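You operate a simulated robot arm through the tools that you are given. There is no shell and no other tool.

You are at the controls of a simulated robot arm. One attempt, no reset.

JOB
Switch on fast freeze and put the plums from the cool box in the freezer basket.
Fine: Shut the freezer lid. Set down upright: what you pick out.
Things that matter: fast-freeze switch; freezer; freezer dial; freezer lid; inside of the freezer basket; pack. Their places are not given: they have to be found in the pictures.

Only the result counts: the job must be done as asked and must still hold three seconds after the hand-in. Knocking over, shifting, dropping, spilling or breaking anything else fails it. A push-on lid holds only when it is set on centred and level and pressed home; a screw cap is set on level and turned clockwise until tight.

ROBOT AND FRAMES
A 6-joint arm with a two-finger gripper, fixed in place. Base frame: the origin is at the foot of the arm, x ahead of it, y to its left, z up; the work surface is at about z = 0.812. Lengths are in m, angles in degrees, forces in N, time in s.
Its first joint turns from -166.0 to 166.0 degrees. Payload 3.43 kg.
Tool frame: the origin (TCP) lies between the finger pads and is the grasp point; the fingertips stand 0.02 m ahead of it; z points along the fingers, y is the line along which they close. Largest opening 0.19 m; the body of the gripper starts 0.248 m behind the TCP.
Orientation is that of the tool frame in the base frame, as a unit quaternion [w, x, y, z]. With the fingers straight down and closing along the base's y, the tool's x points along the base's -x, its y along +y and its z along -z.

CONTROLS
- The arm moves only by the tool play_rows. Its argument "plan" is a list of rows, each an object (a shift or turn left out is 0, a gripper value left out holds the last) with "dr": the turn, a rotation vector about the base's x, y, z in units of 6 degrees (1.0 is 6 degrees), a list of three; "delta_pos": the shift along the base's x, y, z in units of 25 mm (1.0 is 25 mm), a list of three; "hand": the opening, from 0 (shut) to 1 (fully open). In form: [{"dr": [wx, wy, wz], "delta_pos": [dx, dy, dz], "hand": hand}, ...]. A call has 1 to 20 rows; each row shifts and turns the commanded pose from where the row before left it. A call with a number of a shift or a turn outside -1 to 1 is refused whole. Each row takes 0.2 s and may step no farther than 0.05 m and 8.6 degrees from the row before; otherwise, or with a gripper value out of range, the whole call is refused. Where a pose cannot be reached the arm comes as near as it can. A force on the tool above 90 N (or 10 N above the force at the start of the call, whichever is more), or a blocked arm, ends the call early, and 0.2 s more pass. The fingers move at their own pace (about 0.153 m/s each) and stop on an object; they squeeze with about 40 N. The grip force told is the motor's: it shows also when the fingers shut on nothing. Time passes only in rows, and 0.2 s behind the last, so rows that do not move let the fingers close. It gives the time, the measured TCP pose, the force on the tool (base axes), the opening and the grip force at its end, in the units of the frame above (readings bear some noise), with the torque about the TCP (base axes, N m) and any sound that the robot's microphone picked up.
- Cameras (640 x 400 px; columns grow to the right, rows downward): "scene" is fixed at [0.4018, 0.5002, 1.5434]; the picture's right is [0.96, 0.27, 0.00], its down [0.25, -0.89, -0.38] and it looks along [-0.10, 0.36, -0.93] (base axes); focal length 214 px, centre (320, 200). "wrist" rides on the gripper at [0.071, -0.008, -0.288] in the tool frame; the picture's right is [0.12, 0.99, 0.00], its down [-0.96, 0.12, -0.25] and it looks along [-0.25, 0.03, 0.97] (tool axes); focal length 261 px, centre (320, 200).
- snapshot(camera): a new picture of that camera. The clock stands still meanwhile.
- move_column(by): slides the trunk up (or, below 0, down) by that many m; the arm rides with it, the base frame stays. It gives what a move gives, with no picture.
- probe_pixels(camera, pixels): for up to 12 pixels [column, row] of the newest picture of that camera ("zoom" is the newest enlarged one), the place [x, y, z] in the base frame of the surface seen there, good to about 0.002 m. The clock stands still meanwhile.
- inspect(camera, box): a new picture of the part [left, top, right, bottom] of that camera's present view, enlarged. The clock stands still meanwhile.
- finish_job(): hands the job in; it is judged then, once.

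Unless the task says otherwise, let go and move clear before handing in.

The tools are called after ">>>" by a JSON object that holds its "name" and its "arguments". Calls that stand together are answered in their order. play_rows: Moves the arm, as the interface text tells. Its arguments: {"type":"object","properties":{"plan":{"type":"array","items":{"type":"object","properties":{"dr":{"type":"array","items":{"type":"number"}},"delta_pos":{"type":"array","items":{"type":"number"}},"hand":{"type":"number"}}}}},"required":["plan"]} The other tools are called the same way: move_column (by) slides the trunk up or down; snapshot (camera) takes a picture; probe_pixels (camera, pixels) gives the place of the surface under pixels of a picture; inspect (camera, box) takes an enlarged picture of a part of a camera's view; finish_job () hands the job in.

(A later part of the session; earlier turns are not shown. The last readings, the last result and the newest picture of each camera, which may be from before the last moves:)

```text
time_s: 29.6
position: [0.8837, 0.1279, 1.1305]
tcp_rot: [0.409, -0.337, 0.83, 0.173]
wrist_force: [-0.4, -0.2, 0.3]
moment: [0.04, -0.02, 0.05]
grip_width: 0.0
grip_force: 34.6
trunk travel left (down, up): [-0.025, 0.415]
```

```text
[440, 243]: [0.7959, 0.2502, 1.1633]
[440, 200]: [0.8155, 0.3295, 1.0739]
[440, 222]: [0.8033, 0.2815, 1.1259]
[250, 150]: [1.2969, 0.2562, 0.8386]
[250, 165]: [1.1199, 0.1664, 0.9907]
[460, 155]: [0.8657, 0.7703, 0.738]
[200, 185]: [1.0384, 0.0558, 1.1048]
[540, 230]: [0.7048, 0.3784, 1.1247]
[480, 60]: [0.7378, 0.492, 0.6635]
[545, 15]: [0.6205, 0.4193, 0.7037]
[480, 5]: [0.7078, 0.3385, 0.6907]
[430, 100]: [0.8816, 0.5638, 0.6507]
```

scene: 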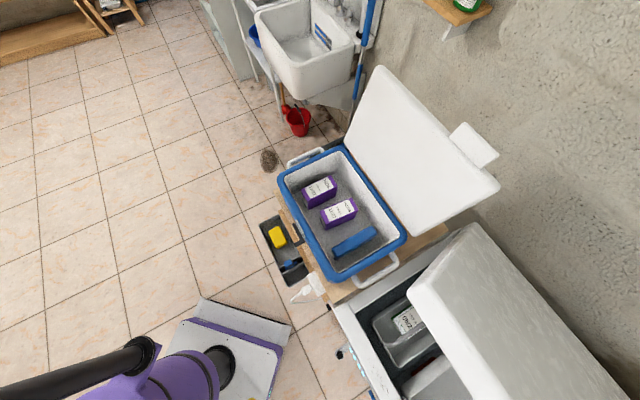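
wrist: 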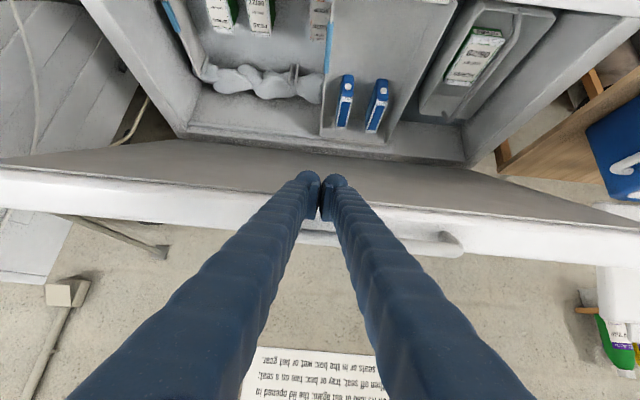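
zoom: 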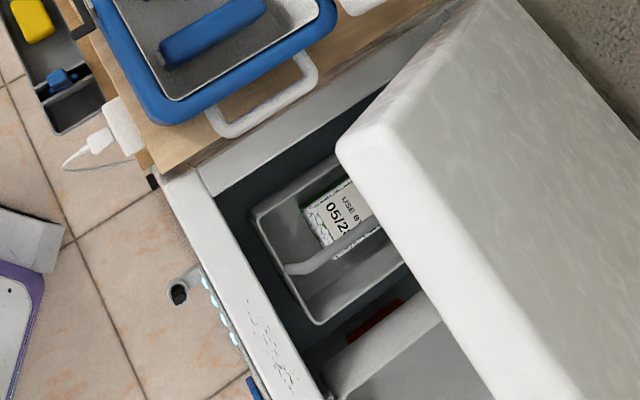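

The basket is the grey bin at the left end holding a HERBS pack, with a carrying handle folded along it. I test whether the lid stays where it is by dropping the fingers 40 mm and backing off a little.

>>> {"name": "play_rows", "arguments": {"plan": [{"delta_pos": [-0.2, -0.2, -0.5]}, {"delta_pos": [-0.2, -0.2, -0.5]}, {"delta_pos": [-0.3, -0.3, -0.5]}, {"delta_pos": [-0.3, -0.3, -0.5]}]}}

>>> {"name": "snapshot", "arguments": {"camera": "wrist"}}

>>> {"name": "probe_pixels", "arguments": {"camera": "wrist", "pixels": [[440, 243], [440, 200], [440, 222], [440, 260], [450, 240], [460, 220], [200, 185], [540, 230], [300, 245], [250, 240]]}}

```text
time_s: 30.6
position: [0.8595, 0.104, 1.0808]
tcp_rot: [0.409, -0.337, 0.83, 0.174]
wrist_force: [-0.1, 0.2, -0.1]
moment: [0.02, -0.01, 0.0]
grip_width: 0.0001
grip_force: 34.7
trunk travel left (down, up): [-0.025, 0.415]
```

```text
taken
```

wrist: 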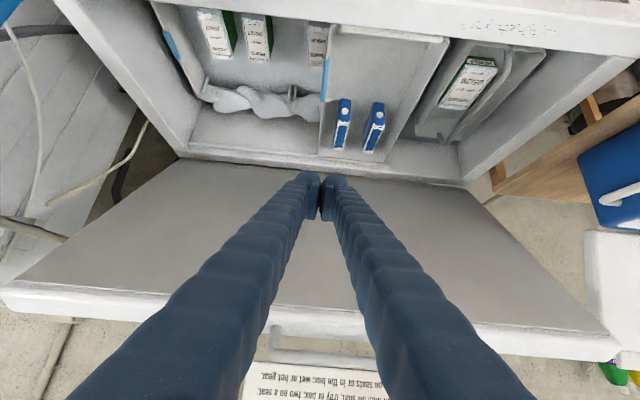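

```text
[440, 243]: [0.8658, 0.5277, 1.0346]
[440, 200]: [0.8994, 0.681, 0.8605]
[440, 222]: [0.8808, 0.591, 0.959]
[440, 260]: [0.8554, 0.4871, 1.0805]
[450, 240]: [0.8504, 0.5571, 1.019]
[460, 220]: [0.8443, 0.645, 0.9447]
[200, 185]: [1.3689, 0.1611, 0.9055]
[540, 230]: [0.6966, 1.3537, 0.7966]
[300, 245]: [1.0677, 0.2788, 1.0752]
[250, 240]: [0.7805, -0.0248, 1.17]
```

The lid underside is now seen at about 53°, so it went on opening by itself once past 40°. I wait a little and look whether it keeps moving.

>>> {"name": "play_rows", "arguments": {"plan": [{"delta_pos": [-0.3, -0.3, 0]}, {"delta_pos": [-0.3, -0.3, 0]}, {"delta_pos": [0, 0, 0]}, {"delta_pos": [0, 0, 0]}, {"delta_pos": [0, 0, 0]}]}}

>>> {"name": "snapshot", "arguments": {"camera": "wrist"}}

>>> {"name": "snapshot", "arguments": {"camera": "scene"}}

>>> {"name": "probe_pixels", "arguments": {"camera": "wrist", "pixels": [[440, 243], [440, 200], [440, 222], [440, 260], [450, 240], [460, 220], [200, 205], [300, 290]]}}

```text
time_s: 31.8
position: [0.8434, 0.0886, 1.0801]
tcp_rot: [0.409, -0.337, 0.83, 0.174]
wrist_force: [0.0, 1.0, -0.3]
moment: [0.0, -0.02, 0.01]
grip_width: 0.0
grip_force: 34.5
trunk travel left (down, up): [-0.025, 0.415]
```

```text
taken
```

wrist: 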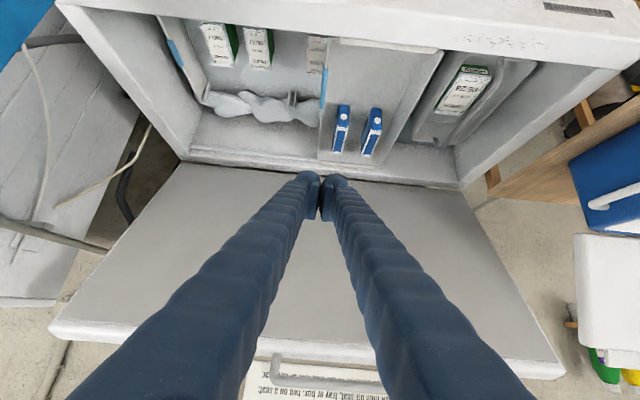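

```text
taken
```

scene: 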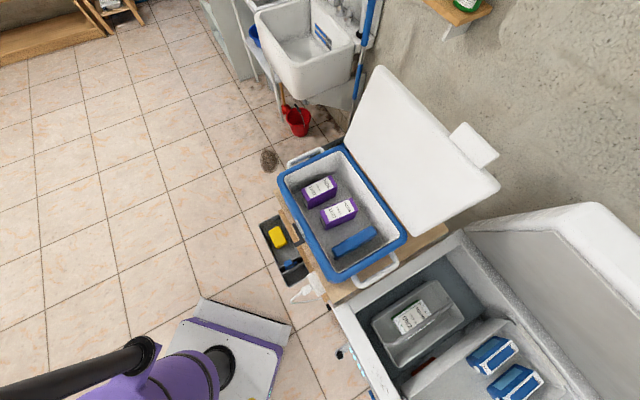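

```text
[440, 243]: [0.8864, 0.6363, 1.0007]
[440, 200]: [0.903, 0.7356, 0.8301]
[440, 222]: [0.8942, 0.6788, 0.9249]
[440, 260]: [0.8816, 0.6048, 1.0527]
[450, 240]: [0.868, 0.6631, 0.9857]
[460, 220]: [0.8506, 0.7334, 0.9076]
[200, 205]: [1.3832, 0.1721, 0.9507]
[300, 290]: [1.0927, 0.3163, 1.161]
```

The lid springs open by itself (now ~64°), so the freezer is open. I now study the plum pack and basket in the scene picture.

>>> {"name": "inspect", "arguments": {"camera": "scene", "box": [290, 160, 390, 250]}}

>>> {"name": "probe_pixels", "arguments": {"camera": "zoom", "pixels": [[185, 275], [410, 225], [425, 330], [215, 385], [250, 420], [430, 280], [310, 300], [120, 150], [275, 120], [300, 175], [420, 380], [200, 330]]}}

>>> {"name": "inspect", "arguments": {"camera": "scene", "box": [340, 230, 560, 400]}}

```text
4.44 times, centred on (340, 205) of scene
```

zoom: 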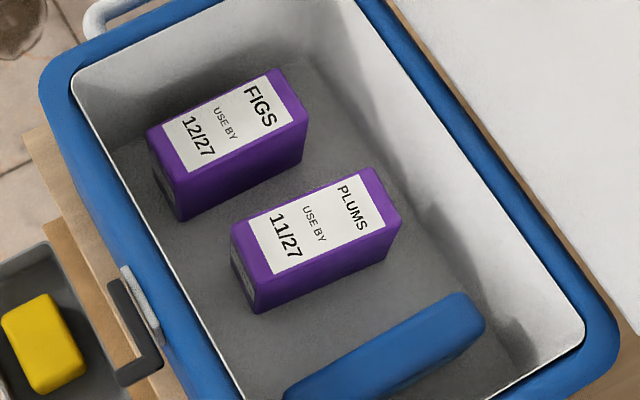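

```text
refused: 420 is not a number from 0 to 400
```

```text
2.35 times, centred on (450, 315) of scene
```

zoom: 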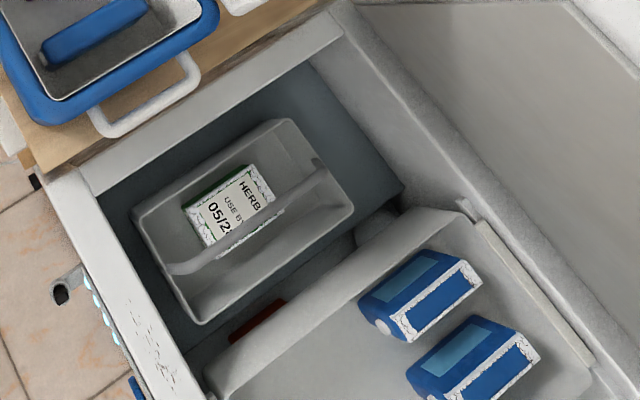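

I now probe the basket in this enlarged picture (rim corners near zoom px (137,210), (285,120), (352,210), (197,325); handle (175,270)-(325,165)).

>>> {"name": "probe_pixels", "arguments": {"camera": "zoom", "pixels": [[138, 208], [283, 121], [352, 212], [197, 322], [176, 269], [250, 221], [318, 168], [230, 200], [280, 245], [235, 275], [225, 235], [310, 220]]}}

>>> {"name": "probe_pixels", "arguments": {"camera": "zoom", "pixels": [[290, 170], [200, 180], [160, 200], [330, 90], [215, 340], [300, 300], [130, 260], [370, 190], [190, 275], [215, 300], [255, 200], [90, 180]]}}

```text
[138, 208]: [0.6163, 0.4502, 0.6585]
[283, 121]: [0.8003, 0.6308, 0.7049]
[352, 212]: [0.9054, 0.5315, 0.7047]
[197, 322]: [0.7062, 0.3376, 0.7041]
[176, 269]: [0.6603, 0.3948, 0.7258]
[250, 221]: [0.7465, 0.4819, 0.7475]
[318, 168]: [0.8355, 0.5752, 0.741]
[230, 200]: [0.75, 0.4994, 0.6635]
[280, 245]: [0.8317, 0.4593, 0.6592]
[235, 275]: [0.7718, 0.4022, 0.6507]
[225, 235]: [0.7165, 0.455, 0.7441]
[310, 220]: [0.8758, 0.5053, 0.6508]
```

```text
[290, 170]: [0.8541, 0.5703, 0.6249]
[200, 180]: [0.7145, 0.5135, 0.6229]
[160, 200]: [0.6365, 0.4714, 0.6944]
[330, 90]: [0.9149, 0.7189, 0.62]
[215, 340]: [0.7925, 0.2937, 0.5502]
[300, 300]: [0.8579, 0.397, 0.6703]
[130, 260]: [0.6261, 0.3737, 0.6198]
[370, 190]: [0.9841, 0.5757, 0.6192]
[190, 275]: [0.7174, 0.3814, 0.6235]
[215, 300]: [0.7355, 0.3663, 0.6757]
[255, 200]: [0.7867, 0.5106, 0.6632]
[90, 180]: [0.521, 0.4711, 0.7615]
```

Basket: rim z≈0.705, floor z≈0.624, spanning d 0.74–1.01 and s 0.12–0.26, with its handle arching along s≈0.187 up to z≈0.75 and HERBS lying under/left of it. Now I measure the plum pack.

>>> {"name": "inspect", "arguments": {"camera": "scene", "box": [290, 165, 390, 250]}}

>>> {"name": "probe_pixels", "arguments": {"camera": "zoom", "pixels": [[240, 205], [370, 148], [395, 205], [262, 255], [320, 200], [258, 290], [385, 240], [320, 262], [330, 330], [200, 240], [285, 115], [225, 165]]}}

>>> {"name": "probe_pixels", "arguments": {"camera": "zoom", "pixels": [[235, 225], [240, 260], [380, 150], [160, 130], [300, 100], [185, 175], [240, 190], [330, 130], [400, 330], [310, 380], [470, 290], [90, 60]]}}

```text
4.71 times, centred on (340, 208) of scene
```

zoom: 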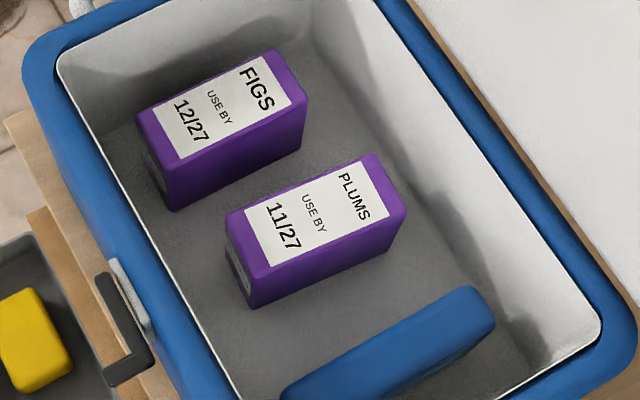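

```text
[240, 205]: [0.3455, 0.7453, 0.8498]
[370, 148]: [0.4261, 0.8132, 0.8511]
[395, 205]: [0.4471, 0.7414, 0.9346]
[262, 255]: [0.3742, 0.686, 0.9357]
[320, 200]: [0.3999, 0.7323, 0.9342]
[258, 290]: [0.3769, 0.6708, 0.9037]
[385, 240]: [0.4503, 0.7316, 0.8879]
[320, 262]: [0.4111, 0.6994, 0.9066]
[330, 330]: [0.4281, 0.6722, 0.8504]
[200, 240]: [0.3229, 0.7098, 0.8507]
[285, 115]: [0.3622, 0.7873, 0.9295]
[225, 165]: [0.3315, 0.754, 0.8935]
```

```text
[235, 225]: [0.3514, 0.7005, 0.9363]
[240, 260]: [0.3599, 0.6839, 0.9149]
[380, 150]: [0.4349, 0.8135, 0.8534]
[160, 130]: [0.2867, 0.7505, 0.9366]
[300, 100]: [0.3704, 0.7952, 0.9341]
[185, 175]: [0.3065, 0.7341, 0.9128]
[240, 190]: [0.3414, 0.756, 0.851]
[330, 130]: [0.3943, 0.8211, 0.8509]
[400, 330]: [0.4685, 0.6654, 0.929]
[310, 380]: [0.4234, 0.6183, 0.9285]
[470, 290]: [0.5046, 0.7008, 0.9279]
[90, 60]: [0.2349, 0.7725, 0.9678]
```

The pack's top is at z≈0.935 on the box floor z≈0.850 (85 mm tall); long axis about 40° from x. I probe its edges more tightly.

>>> {"name": "probe_pixels", "arguments": {"camera": "zoom", "pixels": [[232, 214], [246, 208], [300, 184], [345, 166], [370, 157], [380, 165], [400, 195], [404, 210], [256, 272], [300, 254], [228, 220], [235, 245]]}}

>>> {"name": "probe_pixels", "arguments": {"camera": "scene", "pixels": [[280, 180], [335, 147], [403, 237], [340, 280], [296, 215], [310, 245], [370, 195], [385, 215], [300, 195], [350, 275], [290, 180], [330, 155]]}}

```text
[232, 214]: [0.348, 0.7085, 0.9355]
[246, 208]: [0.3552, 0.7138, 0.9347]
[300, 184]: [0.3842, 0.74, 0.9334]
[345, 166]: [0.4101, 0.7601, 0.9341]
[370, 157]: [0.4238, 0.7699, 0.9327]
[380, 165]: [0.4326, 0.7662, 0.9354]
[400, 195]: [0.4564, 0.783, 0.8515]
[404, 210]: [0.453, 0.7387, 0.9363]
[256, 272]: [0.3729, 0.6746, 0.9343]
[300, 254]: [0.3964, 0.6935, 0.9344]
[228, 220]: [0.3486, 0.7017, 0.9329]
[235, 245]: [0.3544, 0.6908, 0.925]
```

```text
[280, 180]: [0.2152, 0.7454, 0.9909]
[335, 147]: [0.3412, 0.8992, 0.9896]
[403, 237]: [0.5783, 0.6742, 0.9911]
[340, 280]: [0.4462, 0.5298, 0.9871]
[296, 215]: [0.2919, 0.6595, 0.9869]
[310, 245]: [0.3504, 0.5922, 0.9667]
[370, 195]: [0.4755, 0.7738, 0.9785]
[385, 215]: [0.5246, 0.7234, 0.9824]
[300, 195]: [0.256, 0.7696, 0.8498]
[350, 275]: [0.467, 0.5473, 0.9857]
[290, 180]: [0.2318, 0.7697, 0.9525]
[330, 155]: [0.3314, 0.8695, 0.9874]
```

Pack: about 112 × 50 × 85 mm, centre (0.399,0.722), yaw ≈40°. Because the basket handle leaves a ~68 mm slot, gripping the pack by its ends (long axis) suits placing best; I check the cool-box wall clearance at the pack's ends.

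>>> {"name": "probe_pixels", "arguments": {"camera": "zoom", "pixels": [[425, 190], [435, 170], [420, 160], [440, 205], [450, 190], [470, 180], [205, 225], [190, 215], [175, 225], [160, 220], [215, 235], [180, 250]]}}

>>> {"name": "probe_pixels", "arguments": {"camera": "zoom", "pixels": [[410, 170], [430, 210], [440, 230], [460, 200], [480, 190], [500, 200], [150, 210], [140, 200], [165, 235], [120, 180], [105, 150], [470, 150]]}}

```text
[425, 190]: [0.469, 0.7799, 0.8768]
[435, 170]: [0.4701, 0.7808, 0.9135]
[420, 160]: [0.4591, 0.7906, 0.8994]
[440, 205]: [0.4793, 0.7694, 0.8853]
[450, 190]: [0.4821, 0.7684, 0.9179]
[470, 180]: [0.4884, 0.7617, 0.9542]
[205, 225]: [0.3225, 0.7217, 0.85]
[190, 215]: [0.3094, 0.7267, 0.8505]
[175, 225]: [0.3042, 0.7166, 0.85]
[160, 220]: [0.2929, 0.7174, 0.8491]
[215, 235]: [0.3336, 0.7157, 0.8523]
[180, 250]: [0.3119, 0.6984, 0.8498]
```

```text
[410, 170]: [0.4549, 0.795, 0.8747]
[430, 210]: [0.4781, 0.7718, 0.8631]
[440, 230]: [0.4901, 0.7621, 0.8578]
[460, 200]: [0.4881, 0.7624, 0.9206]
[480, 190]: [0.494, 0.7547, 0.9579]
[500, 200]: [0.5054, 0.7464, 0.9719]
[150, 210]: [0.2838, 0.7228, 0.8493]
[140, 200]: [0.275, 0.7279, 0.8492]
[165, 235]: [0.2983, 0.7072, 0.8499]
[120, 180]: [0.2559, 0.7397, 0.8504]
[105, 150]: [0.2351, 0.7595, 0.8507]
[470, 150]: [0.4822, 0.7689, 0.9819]
```

The cool-box walls are vertical, aligned at 45° like the freezer (right wall at d≈0.884, left ≈0.69), leaving ~35 and ~47 mm at the pack's ends. I check the cool-box lid's extent and measure how thick the fingertips really are.

>>> {"name": "probe_pixels", "arguments": {"camera": "scene", "pixels": [[380, 72], [347, 140], [400, 130], [440, 180], [492, 188], [475, 145], [405, 222], [370, 110], [430, 110], [495, 155], [420, 230], [350, 150]]}}

>>> {"name": "probe_pixels", "arguments": {"camera": "wrist", "pixels": [[305, 178], [297, 185], [300, 195], [338, 178], [347, 185], [345, 195], [290, 205], [355, 205], [312, 200], [330, 200], [280, 230], [365, 230]]}}

>>> {"name": "inspect", "arguments": {"camera": "wrist", "box": [270, 150, 370, 250]}}

```text
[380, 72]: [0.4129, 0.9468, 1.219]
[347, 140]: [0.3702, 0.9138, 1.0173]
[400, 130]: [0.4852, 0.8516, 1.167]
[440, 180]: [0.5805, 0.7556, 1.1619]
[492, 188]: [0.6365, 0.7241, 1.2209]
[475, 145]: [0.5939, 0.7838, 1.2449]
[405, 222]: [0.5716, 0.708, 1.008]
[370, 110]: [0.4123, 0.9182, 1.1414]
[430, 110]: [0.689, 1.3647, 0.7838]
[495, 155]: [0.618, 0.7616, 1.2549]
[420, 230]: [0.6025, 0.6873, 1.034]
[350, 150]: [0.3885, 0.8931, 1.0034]
```

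```text
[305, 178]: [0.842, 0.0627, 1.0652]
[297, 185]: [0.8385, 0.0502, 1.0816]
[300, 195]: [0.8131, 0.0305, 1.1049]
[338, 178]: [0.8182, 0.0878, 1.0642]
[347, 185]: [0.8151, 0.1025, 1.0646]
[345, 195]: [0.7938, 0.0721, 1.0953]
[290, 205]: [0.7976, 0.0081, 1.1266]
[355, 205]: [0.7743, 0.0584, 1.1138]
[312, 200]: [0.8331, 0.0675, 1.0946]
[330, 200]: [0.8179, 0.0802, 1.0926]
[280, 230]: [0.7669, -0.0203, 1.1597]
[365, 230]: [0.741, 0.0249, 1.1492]
```

```text
4.00 times, centred on (320, 200) of wrist
```

zoom: 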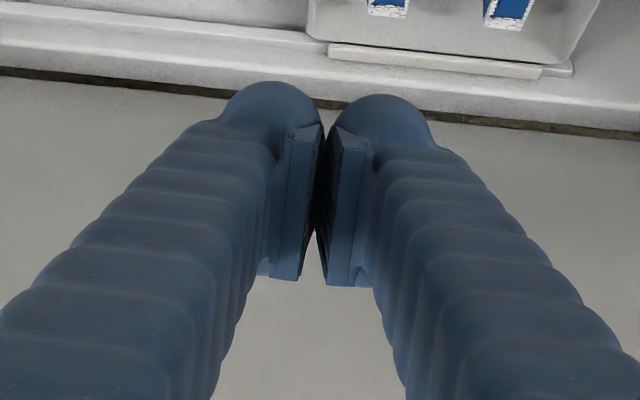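

Fingers with pads are about 27 mm thick each when closed (outer faces ±27 mm). I now measure the HERBS pack and the free strip in the basket more exactly.

>>> {"name": "inspect", "arguments": {"camera": "scene", "box": [370, 270, 470, 350]}}

>>> {"name": "probe_pixels", "arguments": {"camera": "zoom", "pixels": [[130, 210], [275, 105], [325, 185], [185, 300], [230, 200], [240, 260], [300, 215], [330, 170], [200, 250], [160, 330], [260, 300], [350, 240]]}}

```text
5.00 times, centred on (420, 310) of scene
```

zoom: 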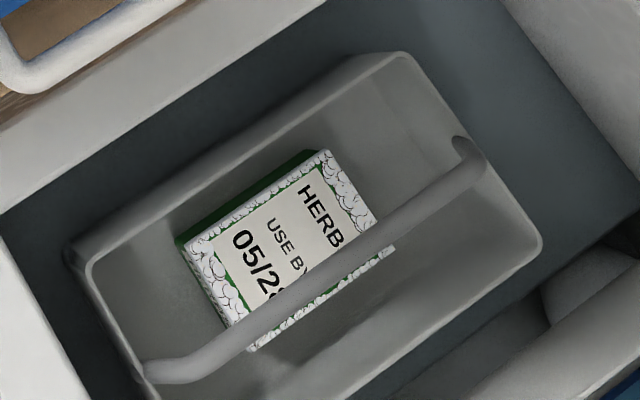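

```text
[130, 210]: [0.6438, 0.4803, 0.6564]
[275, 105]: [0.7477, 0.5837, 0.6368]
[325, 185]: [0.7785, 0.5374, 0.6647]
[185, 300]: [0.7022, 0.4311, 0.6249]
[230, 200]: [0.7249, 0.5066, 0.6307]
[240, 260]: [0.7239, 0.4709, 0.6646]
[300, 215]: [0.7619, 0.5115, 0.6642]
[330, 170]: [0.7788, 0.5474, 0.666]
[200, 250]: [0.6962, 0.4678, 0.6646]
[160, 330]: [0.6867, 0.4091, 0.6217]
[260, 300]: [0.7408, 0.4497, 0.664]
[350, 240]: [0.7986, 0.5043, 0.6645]
```

HERBS lies right under the handle (s≈0.16–0.21), leaving a narrow strip, so I need a precise look from above. I'll raise, bring the tool vertical and hover the wrist camera over the basket.

>>> {"name": "play_rows", "arguments": {"plan": [{"delta_pos": [-0.6, 0, 0.6]}, {"delta_pos": [-0.6, 0, 0.6]}, {"delta_pos": [-0.5, 0.4, 0.6], "dr": [-0.707, 0.707, 0]}, {"delta_pos": [-0.4, 0.8, 0.6], "dr": [-0.707, 0.707, 0]}, {"delta_pos": [-0.4, 0.8, 0.6], "dr": [-0.707, 0.707, 0]}, {"delta_pos": [-0.4, 0.8, 0.6], "dr": [-0.707, 0.707, 0]}, {"delta_pos": [-0.4, 0.8, 0.6], "dr": [-0.707, 0.707, 0]}, {"delta_pos": [-0.4, 0.8, 0.6], "dr": [-0.707, 0.707, 0]}, {"delta_pos": [-0.4, 0.8, 0], "dr": [-0.707, 0.707, 0]}, {"delta_pos": [-0.4, 0.8, 0], "dr": [-0.707, 0.707, 0]}]}}

>>> {"name": "snapshot", "arguments": {"camera": "wrist"}}

>>> {"name": "snapshot", "arguments": {"camera": "scene"}}

```text
time_s: 34.0
position: [0.7326, 0.2388, 1.1995]
tcp_rot: [0.037, -0.376, 0.926, 0.017]
wrist_force: [-0.3, 0.1, 0.6]
moment: [0.1, 0.04, 0.03]
grip_width: 0.0
grip_force: 34.7
trunk travel left (down, up): [-0.025, 0.415]
```

```text
taken
```

wrist: 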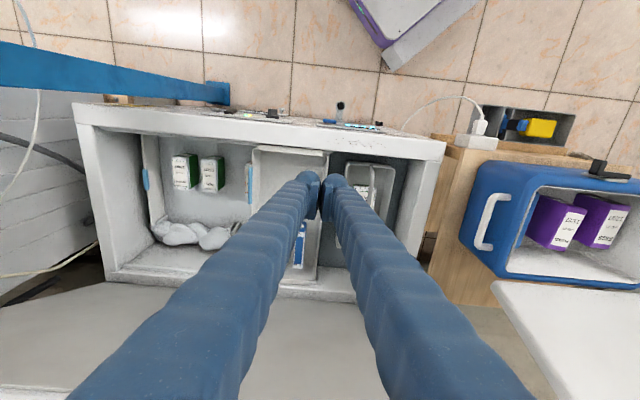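

```text
taken
```

scene: 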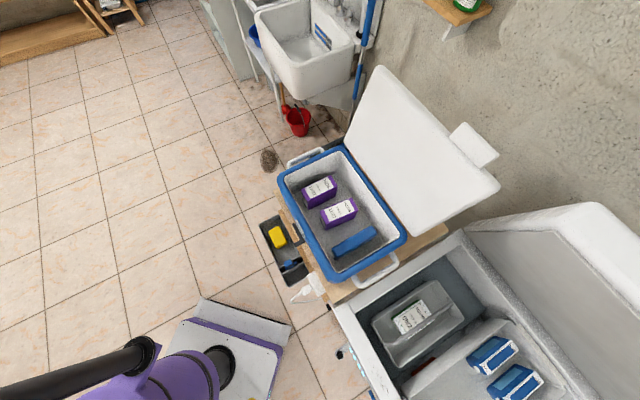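

Tool is near-vertical. I shift over the basket, open the fingers and look straight down between them.

>>> {"name": "play_rows", "arguments": {"plan": [{"delta_pos": [-0.2, 0.97, 0], "dr": [-0.54, 0.54, 0], "hand": 1}, {"delta_pos": [-0.2, 0.97, 0], "hand": 1}, {"delta_pos": [-0.2, 0.97, 0]}, {"delta_pos": [-0.2, 0.97, 0]}, {"delta_pos": [-0.2, 0.97, 0]}, {"delta_pos": [-0.2, 0.97, 0]}, {"delta_pos": [-0.1, 0.97, 0]}, {"delta_pos": [0, 0.9, 0]}]}}

>>> {"name": "snapshot", "arguments": {"camera": "wrist"}}

```text
time_s: 35.8
position: [0.6993, 0.431, 1.2013]
tcp_rot: [0.002, -0.376, 0.927, 0.002]
wrist_force: [0.1, 0.5, -0.2]
moment: [0.02, 0.02, -0.01]
grip_width: 0.1899
grip_force: 0.0
trunk travel left (down, up): [-0.025, 0.415]
```

```text
taken
```

wrist: 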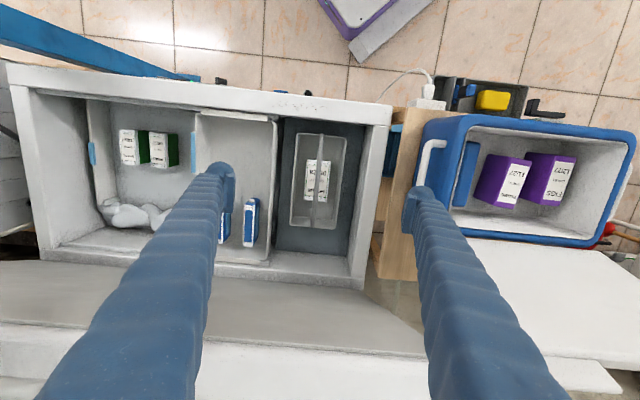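

The basket is now seen from above at px (287-347, 130-230). I enlarge it and probe.

>>> {"name": "inspect", "arguments": {"camera": "wrist", "box": [265, 120, 377, 240]}}

>>> {"name": "probe_pixels", "arguments": {"camera": "zoom", "pixels": [[230, 120], [330, 130], [235, 240], [315, 245], [220, 200], [350, 200], [290, 90], [290, 300], [250, 300], [330, 320], [250, 80], [340, 90]]}}

```text
3.33 times, centred on (321, 180) of wrist
```

zoom: 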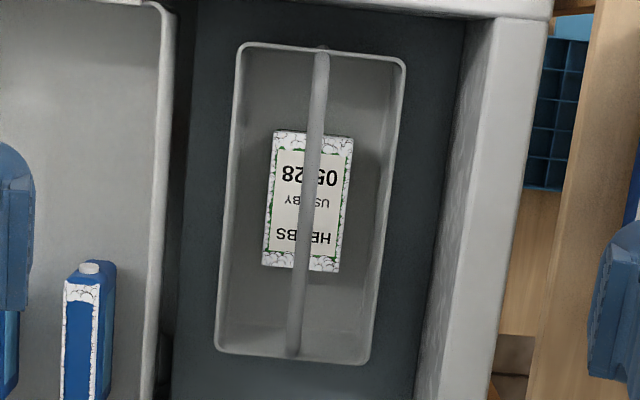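

```text
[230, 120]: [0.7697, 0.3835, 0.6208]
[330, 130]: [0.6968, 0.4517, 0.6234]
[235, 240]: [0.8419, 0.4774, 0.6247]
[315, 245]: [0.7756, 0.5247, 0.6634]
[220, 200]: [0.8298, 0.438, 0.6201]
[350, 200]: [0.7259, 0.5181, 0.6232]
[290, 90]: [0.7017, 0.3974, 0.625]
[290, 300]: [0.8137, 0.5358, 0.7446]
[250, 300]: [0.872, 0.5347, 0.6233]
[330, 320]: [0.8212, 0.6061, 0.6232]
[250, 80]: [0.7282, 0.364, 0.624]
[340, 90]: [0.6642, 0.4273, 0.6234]
```

Now probe across the basket at mid-height rows and along its length for wall, floor, HERBS and handle edges.

>>> {"name": "probe_pixels", "arguments": {"camera": "zoom", "pixels": [[227, 200], [232, 200], [237, 200], [242, 200], [250, 200], [260, 200], [266, 200], [272, 200], [303, 200], [309, 200], [316, 200], [322, 200]]}}

>>> {"name": "probe_pixels", "arguments": {"camera": "zoom", "pixels": [[340, 200], [345, 200], [352, 200], [360, 200], [366, 200], [372, 200], [378, 200], [384, 200], [390, 200], [395, 200], [276, 135], [348, 142]]}}

>>> {"name": "probe_pixels", "arguments": {"camera": "zoom", "pixels": [[337, 268], [266, 262], [335, 274], [262, 270], [270, 128], [350, 134], [340, 60], [340, 66], [340, 72], [260, 345], [260, 335], [260, 352]]}}

>>> {"name": "probe_pixels", "arguments": {"camera": "zoom", "pixels": [[322, 60], [320, 80], [318, 110], [312, 160], [305, 220], [299, 280], [294, 320], [292, 345], [240, 46], [402, 62], [366, 362], [218, 350]]}}

```text
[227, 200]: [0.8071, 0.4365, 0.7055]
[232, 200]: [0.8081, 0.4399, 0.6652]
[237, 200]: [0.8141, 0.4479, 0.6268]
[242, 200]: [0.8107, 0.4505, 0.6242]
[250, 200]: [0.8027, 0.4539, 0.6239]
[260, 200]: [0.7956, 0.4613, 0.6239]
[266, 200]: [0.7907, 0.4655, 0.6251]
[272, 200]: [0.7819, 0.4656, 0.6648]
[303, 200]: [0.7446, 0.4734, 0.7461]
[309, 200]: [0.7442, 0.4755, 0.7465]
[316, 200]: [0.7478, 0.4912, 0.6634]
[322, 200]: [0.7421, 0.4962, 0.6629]
```

```text
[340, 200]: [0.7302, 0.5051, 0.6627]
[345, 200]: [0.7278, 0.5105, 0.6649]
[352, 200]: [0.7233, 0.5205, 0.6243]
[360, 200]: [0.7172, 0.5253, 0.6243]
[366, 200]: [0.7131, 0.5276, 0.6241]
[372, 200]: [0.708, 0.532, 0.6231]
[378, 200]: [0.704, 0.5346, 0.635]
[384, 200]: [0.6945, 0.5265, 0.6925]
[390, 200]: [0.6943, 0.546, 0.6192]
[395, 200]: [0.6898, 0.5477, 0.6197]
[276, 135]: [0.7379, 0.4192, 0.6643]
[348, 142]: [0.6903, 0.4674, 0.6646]
```

```text
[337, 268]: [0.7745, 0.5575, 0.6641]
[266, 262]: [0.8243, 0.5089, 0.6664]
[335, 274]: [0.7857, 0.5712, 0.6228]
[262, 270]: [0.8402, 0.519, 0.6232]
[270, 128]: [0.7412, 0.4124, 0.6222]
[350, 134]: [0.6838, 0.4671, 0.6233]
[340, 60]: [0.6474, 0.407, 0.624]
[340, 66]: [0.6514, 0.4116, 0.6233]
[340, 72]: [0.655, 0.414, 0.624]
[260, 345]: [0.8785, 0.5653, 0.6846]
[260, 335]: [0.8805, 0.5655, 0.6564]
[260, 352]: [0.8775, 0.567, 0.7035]
```

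```text
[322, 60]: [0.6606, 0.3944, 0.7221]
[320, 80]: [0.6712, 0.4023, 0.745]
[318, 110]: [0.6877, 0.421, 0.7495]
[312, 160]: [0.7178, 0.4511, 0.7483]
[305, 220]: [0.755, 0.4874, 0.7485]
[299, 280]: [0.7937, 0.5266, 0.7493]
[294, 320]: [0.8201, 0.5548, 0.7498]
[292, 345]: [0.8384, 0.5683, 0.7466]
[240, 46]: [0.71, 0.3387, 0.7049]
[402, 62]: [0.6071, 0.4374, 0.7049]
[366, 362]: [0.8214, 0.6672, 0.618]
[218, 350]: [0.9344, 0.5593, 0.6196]
```

HERBS sits mid-basket directly under its fixed-looking handle, leaving only 33 mm side strips, so the plums can't be lowered there freely. I also notice another compartment with light-blue grips (px 92,153 and 195,150) that might be the actual freezer basket; I'll inspect that.

>>> {"name": "inspect", "arguments": {"camera": "wrist", "box": [60, 80, 220, 270]}}

>>> {"name": "inspect", "arguments": {"camera": "wrist", "box": [180, 90, 300, 280]}}

>>> {"name": "probe_pixels", "arguments": {"camera": "wrist", "pixels": [[100, 110], [110, 180], [150, 190], [180, 190], [130, 135], [160, 140], [92, 153], [195, 150], [60, 180], [240, 130], [240, 200], [150, 230]]}}

```text
2.11 times, centred on (140, 175) of wrist
```

zoom: 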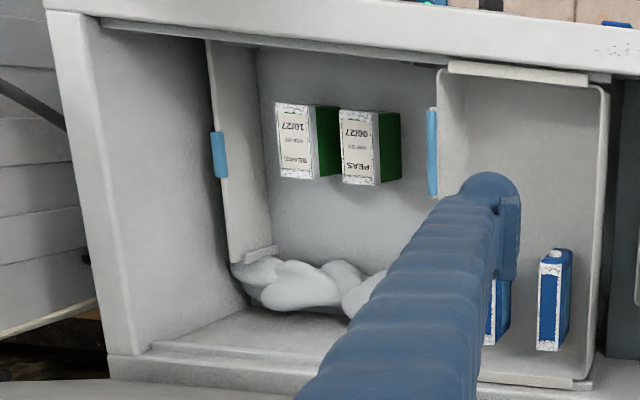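

```text
2.11 times, centred on (240, 185) of wrist
```

zoom: 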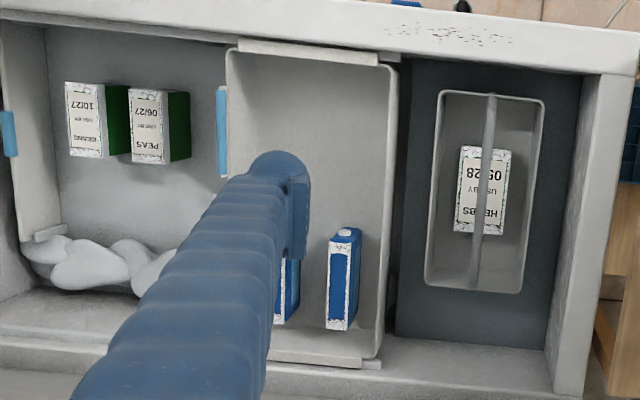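

```text
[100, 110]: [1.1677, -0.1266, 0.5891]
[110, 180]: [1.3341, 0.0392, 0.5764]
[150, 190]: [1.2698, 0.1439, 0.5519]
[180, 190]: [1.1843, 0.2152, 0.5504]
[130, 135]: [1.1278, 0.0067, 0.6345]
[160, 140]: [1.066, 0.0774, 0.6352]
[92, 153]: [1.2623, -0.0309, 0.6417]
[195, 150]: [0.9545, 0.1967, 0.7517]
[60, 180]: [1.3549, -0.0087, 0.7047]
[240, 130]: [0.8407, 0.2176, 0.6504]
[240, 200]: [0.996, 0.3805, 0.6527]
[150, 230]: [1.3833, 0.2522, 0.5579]
```

The middle bin (s≈0.31–0.53, floor z≈0.65) hangs by lips on the freezer's front and back ledges — that looks like the real freezer basket, while the small handled bin with HERBS merely stands on the hump. I move the camera over the middle to check.

>>> {"name": "play_rows", "arguments": {"plan": [{"delta_pos": [0.8, -0.95, 0.3]}, {"delta_pos": [0.8, -0.95, 0.3]}, {"delta_pos": [0.8, -0.95, 0.3]}, {"delta_pos": [0.8, -0.95, 0.3]}, {"delta_pos": [0.8, -0.95, 0.3]}, {"delta_pos": [0.8, -0.95, 0.3]}, {"delta_pos": [0.8, -0.95, 0]}, {"delta_pos": [0.4, -0.5, 0]}]}}

>>> {"name": "snapshot", "arguments": {"camera": "wrist"}}

>>> {"name": "inspect", "arguments": {"camera": "wrist", "box": [200, 60, 440, 280]}}

```text
time_s: 37.6
position: [0.8123, 0.2376, 1.217]
tcp_rot: [0.003, -0.376, 0.926, 0.001]
wrist_force: [-0.4, -0.3, -0.1]
moment: [0.01, 0.07, -0.01]
grip_width: 0.1899
grip_force: 0.2
out of reach, approached as far as the arm can: row 4, 5, 6, 7, 8
trunk travel left (down, up): [-0.025, 0.415]
```

```text
taken
```

wrist: 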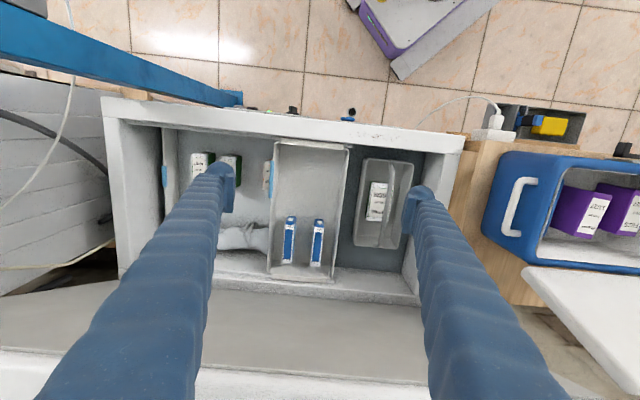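

```text
1.82 times, centred on (320, 170) of wrist
```

zoom: 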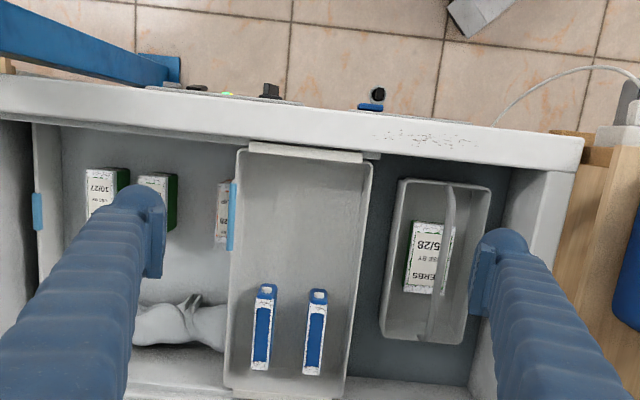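

The middle bin clearly hangs front-to-back on the ledges with two blue cool packs at its back and its front half empty. I look at it and the marks closer, and measure it.

>>> {"name": "inspect", "arguments": {"camera": "wrist", "box": [255, 125, 365, 200]}}

>>> {"name": "inspect", "arguments": {"camera": "wrist", "box": [255, 200, 365, 290]}}

>>> {"name": "inspect", "arguments": {"camera": "wrist", "box": [150, 140, 290, 270]}}

>>> {"name": "inspect", "arguments": {"camera": "wrist", "box": [345, 110, 425, 260]}}

```text
5.33 times, centred on (310, 162) of wrist
```

zoom: 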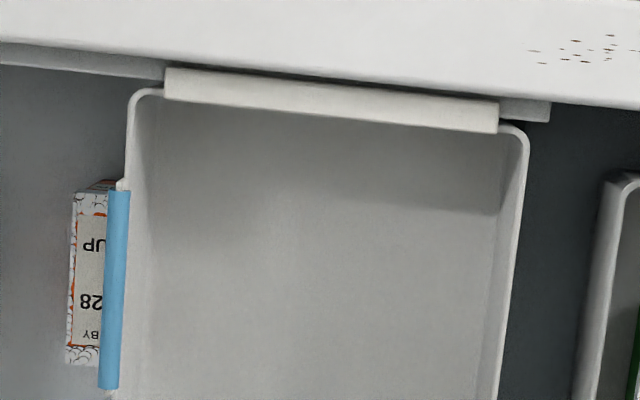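

```text
4.44 times, centred on (310, 245) of wrist
```

zoom: 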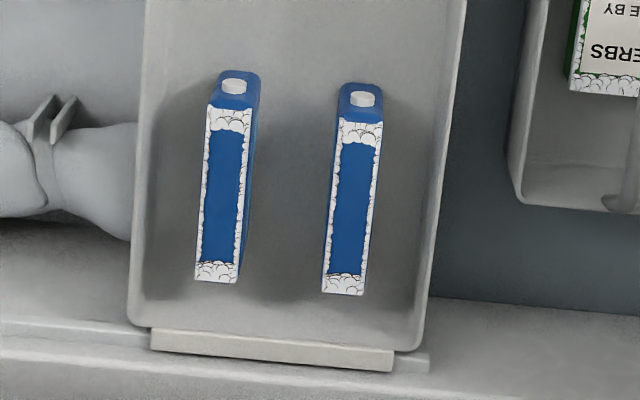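

```text
3.08 times, centred on (220, 205) of wrist
```

zoom: 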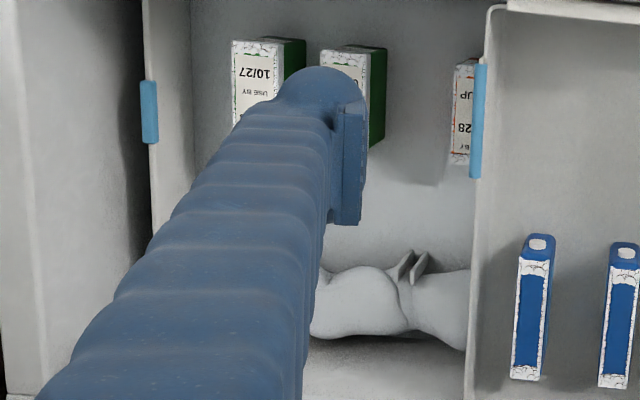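

```text
2.67 times, centred on (385, 185) of wrist
```

zoom: 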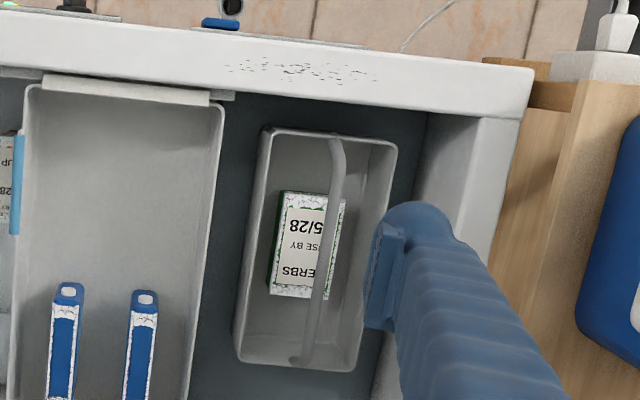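

The hanging middle basket has hook lips front and back and a blue grip on its side; its front half is free — this is where the plums go. I measure its interior.

>>> {"name": "probe_pixels", "arguments": {"camera": "wrist", "pixels": [[310, 160], [310, 150], [310, 146], [310, 175], [280, 175], [335, 175], [276, 175], [342, 175], [348, 160], [290, 218], [320, 220], [310, 195]]}}

>>> {"name": "probe_pixels", "arguments": {"camera": "wrist", "pixels": [[300, 141], [340, 145], [276, 145], [349, 150], [271, 180], [345, 180], [300, 279], [268, 270], [336, 280], [284, 170], [330, 170], [347, 147]]}}

```text
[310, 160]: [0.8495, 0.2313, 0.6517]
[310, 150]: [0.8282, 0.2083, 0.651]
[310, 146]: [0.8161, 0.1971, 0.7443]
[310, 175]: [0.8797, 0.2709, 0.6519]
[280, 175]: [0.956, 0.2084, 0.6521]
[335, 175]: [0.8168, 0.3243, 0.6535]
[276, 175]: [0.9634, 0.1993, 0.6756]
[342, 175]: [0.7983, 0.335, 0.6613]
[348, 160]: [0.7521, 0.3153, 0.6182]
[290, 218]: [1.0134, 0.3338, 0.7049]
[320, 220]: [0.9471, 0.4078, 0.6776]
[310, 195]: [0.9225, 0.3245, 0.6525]
```

```text
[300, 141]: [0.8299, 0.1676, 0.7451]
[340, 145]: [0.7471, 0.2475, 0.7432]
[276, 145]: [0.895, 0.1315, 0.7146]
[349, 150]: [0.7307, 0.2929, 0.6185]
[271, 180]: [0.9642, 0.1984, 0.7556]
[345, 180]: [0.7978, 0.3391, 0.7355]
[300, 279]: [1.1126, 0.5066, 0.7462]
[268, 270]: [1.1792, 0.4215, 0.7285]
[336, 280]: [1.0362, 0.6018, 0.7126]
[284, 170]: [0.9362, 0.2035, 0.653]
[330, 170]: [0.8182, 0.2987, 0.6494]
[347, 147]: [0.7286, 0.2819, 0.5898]
```

The hanging basket's floor is z≈0.652 with free space d 0.725–0.94, s 0.335–0.535 — ample. So I can grip the plums across their 50 mm width. I raise the trunk 0.1 and fly to above the pack at (0.399,0.722).

>>> {"name": "move_column", "arguments": {"by": 0.1}}

>>> {"name": "play_rows", "arguments": {"plan": [{"delta_pos": [-0.827, 0.969, 0], "dr": [0, 0, -0.73]}, {"delta_pos": [-0.827, 0.969, 0]}, {"delta_pos": [-0.827, 0.969, 0]}, {"delta_pos": [-0.827, 0.969, 0]}, {"delta_pos": [-0.827, 0.969, 0]}, {"delta_pos": [-0.827, 0.969, 0]}, {"delta_pos": [-0.827, 0.969, 0]}, {"delta_pos": [-0.827, 0.969, 0]}, {"delta_pos": [-0.827, 0.969, 0]}, {"delta_pos": [-0.827, 0.969, 0]}, {"delta_pos": [-0.827, 0.969, 0]}, {"delta_pos": [-0.827, 0.969, 0]}, {"delta_pos": [-0.827, 0.969, 0]}, {"delta_pos": [-0.827, 0.969, 0]}, {"delta_pos": [-0.827, 0.969, 0]}, {"delta_pos": [-0.827, 0.969, 0]}, {"delta_pos": [-0.827, 0.969, 0]}, {"delta_pos": [-0.827, 0.969, 0]}, {"delta_pos": [-0.827, 0.969, 0]}, {"delta_pos": [-0.827, 0.969, 0]}]}}

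>>> {"name": "snapshot", "arguments": {"camera": "wrist"}}

>>> {"name": "snapshot", "arguments": {"camera": "scene"}}

```text
time_s: 38.9
position: [0.8126, 0.238, 1.318]
tcp_rot: [0.005, -0.376, 0.926, 0.002]
wrist_force: [-0.1, 0.5, -0.4]
moment: [0.01, 0.03, 0.02]
grip_width: 0.1901
grip_force: 0.0
trunk travel left (down, up): [-0.125, 0.315]
```

```text
time_s: 43.1
position: [0.3969, 0.7225, 1.3174]
tcp_rot: [0.004, -0.341, 0.94, 0.001]
wrist_force: [0.4, 0.3, -1.2]
moment: [0.0, 0.0, -0.01]
grip_width: 0.1901
grip_force: 0.0
trunk travel left (down, up): [-0.125, 0.315]
```

```text
taken
```

wrist: 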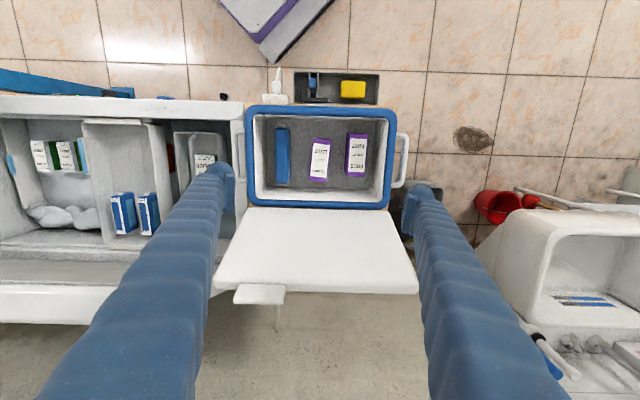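

```text
taken
```

scene: 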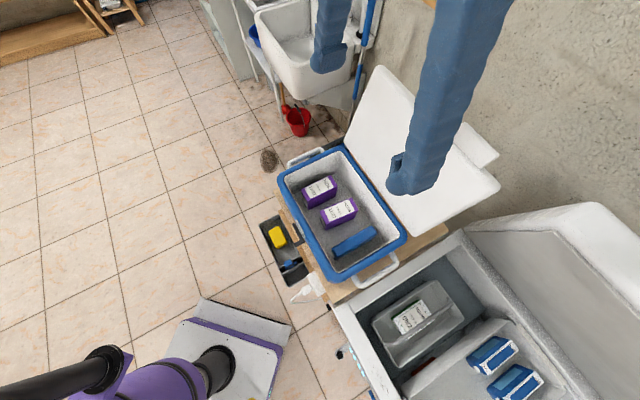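

The tool is above the pack with yaw ≈40°. From the wrist camera the plums are at px (310-331,137-181); I zoom in to verify position and label and probe its edges.

>>> {"name": "inspect", "arguments": {"camera": "wrist", "box": [250, 110, 390, 210]}}

>>> {"name": "probe_pixels", "arguments": {"camera": "zoom", "pixels": [[290, 125], [365, 130], [355, 310], [275, 305], [320, 220], [285, 220], [362, 220], [410, 200], [170, 200], [325, 132], [315, 308], [450, 200]]}}

```text
4.00 times, centred on (320, 160) of wrist
```

zoom: 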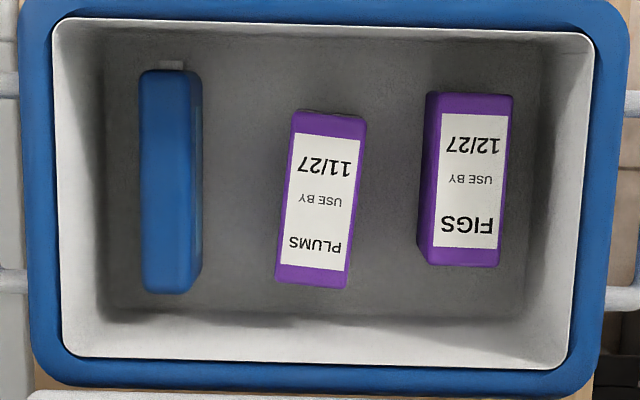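

```text
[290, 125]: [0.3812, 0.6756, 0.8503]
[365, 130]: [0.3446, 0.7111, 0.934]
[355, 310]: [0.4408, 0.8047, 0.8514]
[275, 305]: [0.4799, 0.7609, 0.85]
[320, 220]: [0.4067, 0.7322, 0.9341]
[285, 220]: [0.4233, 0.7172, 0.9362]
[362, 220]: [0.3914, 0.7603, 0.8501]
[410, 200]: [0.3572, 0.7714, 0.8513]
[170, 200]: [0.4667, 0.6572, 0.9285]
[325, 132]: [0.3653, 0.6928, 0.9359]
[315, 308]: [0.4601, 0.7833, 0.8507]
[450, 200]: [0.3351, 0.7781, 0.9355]
```

I refine the pack's corners from this view.

>>> {"name": "probe_pixels", "arguments": {"camera": "zoom", "pixels": [[298, 116], [362, 122], [346, 283], [280, 278], [289, 200], [355, 200], [283, 250], [351, 250], [330, 114], [312, 283], [296, 150], [360, 150]]}}

>>> {"name": "probe_pixels", "arguments": {"camera": "zoom", "pixels": [[430, 180], [422, 220], [418, 245], [200, 150], [203, 200], [198, 270], [195, 120], [433, 110], [510, 200], [140, 200], [355, 180], [290, 180]]}}

```text
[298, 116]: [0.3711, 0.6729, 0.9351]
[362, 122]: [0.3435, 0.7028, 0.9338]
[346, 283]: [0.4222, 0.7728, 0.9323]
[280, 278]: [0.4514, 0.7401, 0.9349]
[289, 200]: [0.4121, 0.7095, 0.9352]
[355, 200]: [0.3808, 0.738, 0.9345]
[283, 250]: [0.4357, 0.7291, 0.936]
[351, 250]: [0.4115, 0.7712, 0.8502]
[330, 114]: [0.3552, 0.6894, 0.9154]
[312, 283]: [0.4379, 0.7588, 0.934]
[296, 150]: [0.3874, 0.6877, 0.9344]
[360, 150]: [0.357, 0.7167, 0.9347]
```

```text
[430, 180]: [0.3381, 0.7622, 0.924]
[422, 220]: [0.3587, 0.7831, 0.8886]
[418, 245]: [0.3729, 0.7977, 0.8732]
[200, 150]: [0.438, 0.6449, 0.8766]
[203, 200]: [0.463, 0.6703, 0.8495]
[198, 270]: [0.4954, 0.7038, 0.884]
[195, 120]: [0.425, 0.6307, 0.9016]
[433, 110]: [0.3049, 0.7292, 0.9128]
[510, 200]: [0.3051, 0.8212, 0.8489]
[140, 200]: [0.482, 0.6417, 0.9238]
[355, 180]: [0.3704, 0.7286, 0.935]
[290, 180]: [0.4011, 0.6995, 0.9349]
```

The pack centre is (0.397,0.7215), within 1 mm of the TCP; gaps are ~44 mm (figs) and ~55 mm (ice). I set the opening to 66 mm and descend to just above the pack.

>>> {"name": "play_rows", "arguments": {"plan": [{"delta_pos": [0, -0.04, -1], "hand": 0.347}, {"delta_pos": [0, 0, -1]}, {"delta_pos": [0, 0, -1]}, {"delta_pos": [0, 0, -1]}, {"delta_pos": [0, 0, -1]}, {"delta_pos": [0, 0, -1]}, {"delta_pos": [0, 0, -1]}, {"delta_pos": [0, 0, -1]}, {"delta_pos": [0, 0, -1]}, {"delta_pos": [0, 0, -1]}, {"delta_pos": [0, 0, -1]}, {"delta_pos": [0, 0, -1]}, {"delta_pos": [0, 0, -1]}, {"delta_pos": [0, 0, -0.5]}, {"delta_pos": [0, 0, 0]}]}}

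>>> {"name": "snapshot", "arguments": {"camera": "wrist"}}

>>> {"name": "inspect", "arguments": {"camera": "scene", "box": [270, 130, 430, 280]}}

```text
time_s: 46.3
position: [0.3965, 0.7201, 0.9806]
tcp_rot: [0.006, -0.34, 0.94, 0.001]
wrist_force: [0.3, -0.2, -0.4]
moment: [0.0, -0.01, 0.0]
grip_width: 0.0663
grip_force: 0.1
trunk travel left (down, up): [-0.125, 0.315]
```

```text
taken
```

wrist: 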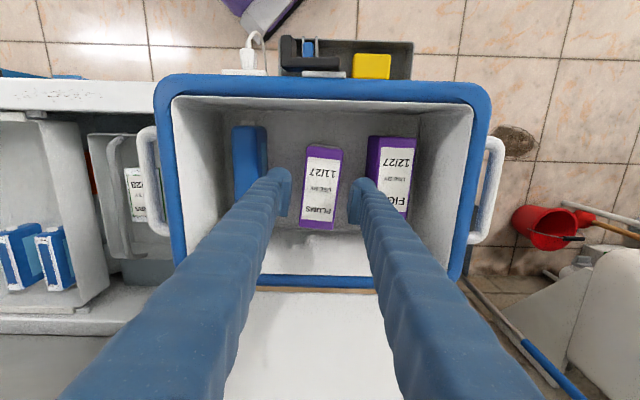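

```text
2.67 times, centred on (350, 205) of scene
```

zoom: 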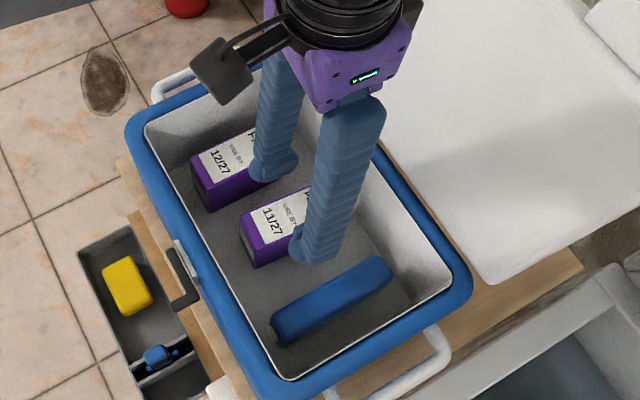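

Fingers straddle the pack (px 303–342) between the tips at 280 and 360. I descend 85 mm to z≈0.895.

>>> {"name": "play_rows", "arguments": {"plan": [{"delta_pos": [0, 0, -0.6]}, {"delta_pos": [0, 0, -0.6]}, {"delta_pos": [0, 0, -0.6]}, {"delta_pos": [0, 0, -0.6]}, {"delta_pos": [0, 0, -0.6]}, {"delta_pos": [0, 0, -0.42]}]}}

>>> {"name": "snapshot", "arguments": {"camera": "wrist"}}

```text
time_s: 47.7
position: [0.3977, 0.7193, 0.894]
tcp_rot: [0.005, -0.341, 0.94, 0.002]
wrist_force: [0.7, -0.5, -0.2]
moment: [0.01, -0.05, 0.0]
grip_width: 0.0661
grip_force: 0.0
trunk travel left (down, up): [-0.125, 0.315]
```

```text
taken
```

wrist: 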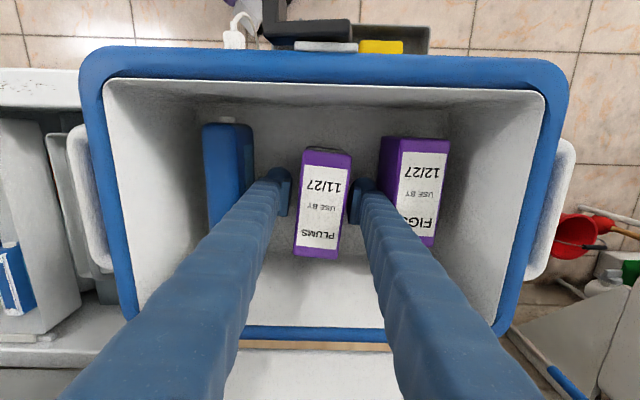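

No contact, the pack stands between the fingers with small gaps. I close.

>>> {"name": "play_rows", "arguments": {"plan": [{"hand": 0}, {"hand": 0}, {"hand": 0}, {"hand": 0}]}}

>>> {"name": "snapshot", "arguments": {"camera": "wrist"}}

```text
time_s: 48.7
position: [0.3979, 0.7207, 0.8963]
tcp_rot: [0.006, -0.34, 0.94, 0.001]
wrist_force: [-0.1, 0.3, 1.8]
moment: [0.01, -0.11, -0.02]
grip_width: 0.0468
grip_force: 40.2
trunk travel left (down, up): [-0.125, 0.315]
```

```text
taken
```

wrist: 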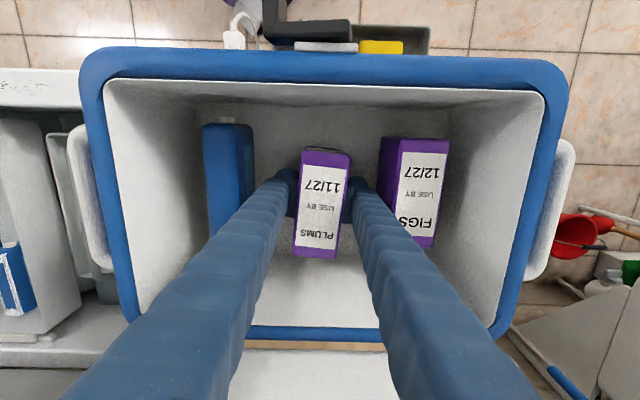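

Gripped at 46.8 mm with 40 N. I lift gently and check.

>>> {"name": "play_rows", "arguments": {"plan": [{"delta_pos": [0, 0, 0.3]}, {"delta_pos": [0, 0, 0.5]}, {"delta_pos": [0, 0, 0.7]}, {"delta_pos": [0, 0, 0.8]}, {"delta_pos": [0, 0, 0.8]}]}}

>>> {"name": "snapshot", "arguments": {"camera": "wrist"}}

>>> {"name": "inspect", "arguments": {"camera": "scene", "box": [270, 130, 430, 280]}}

```text
time_s: 49.9
position: [0.3978, 0.7217, 0.9738]
tcp_rot: [0.005, -0.34, 0.94, 0.002]
wrist_force: [-0.9, 0.8, -2.6]
moment: [-0.01, 0.01, -0.02]
grip_width: 0.0469
grip_force: 40.2
trunk travel left (down, up): [-0.125, 0.315]
```

```text
taken
```

wrist: 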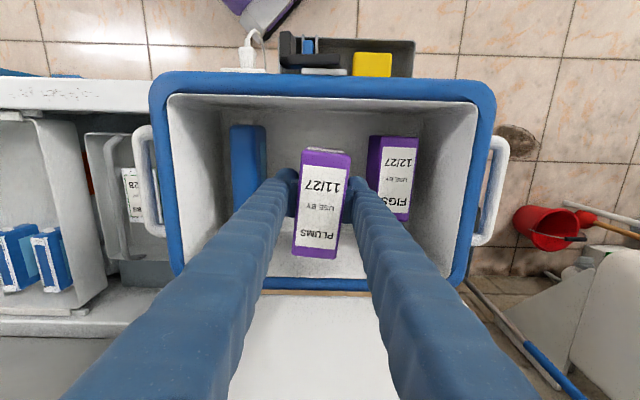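

```text
2.67 times, centred on (350, 205) of scene
```

zoom: 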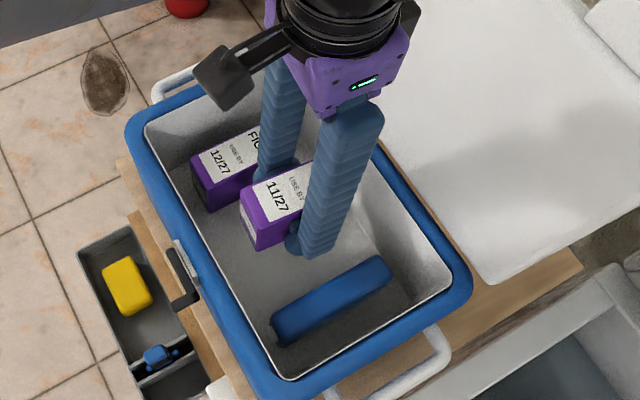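

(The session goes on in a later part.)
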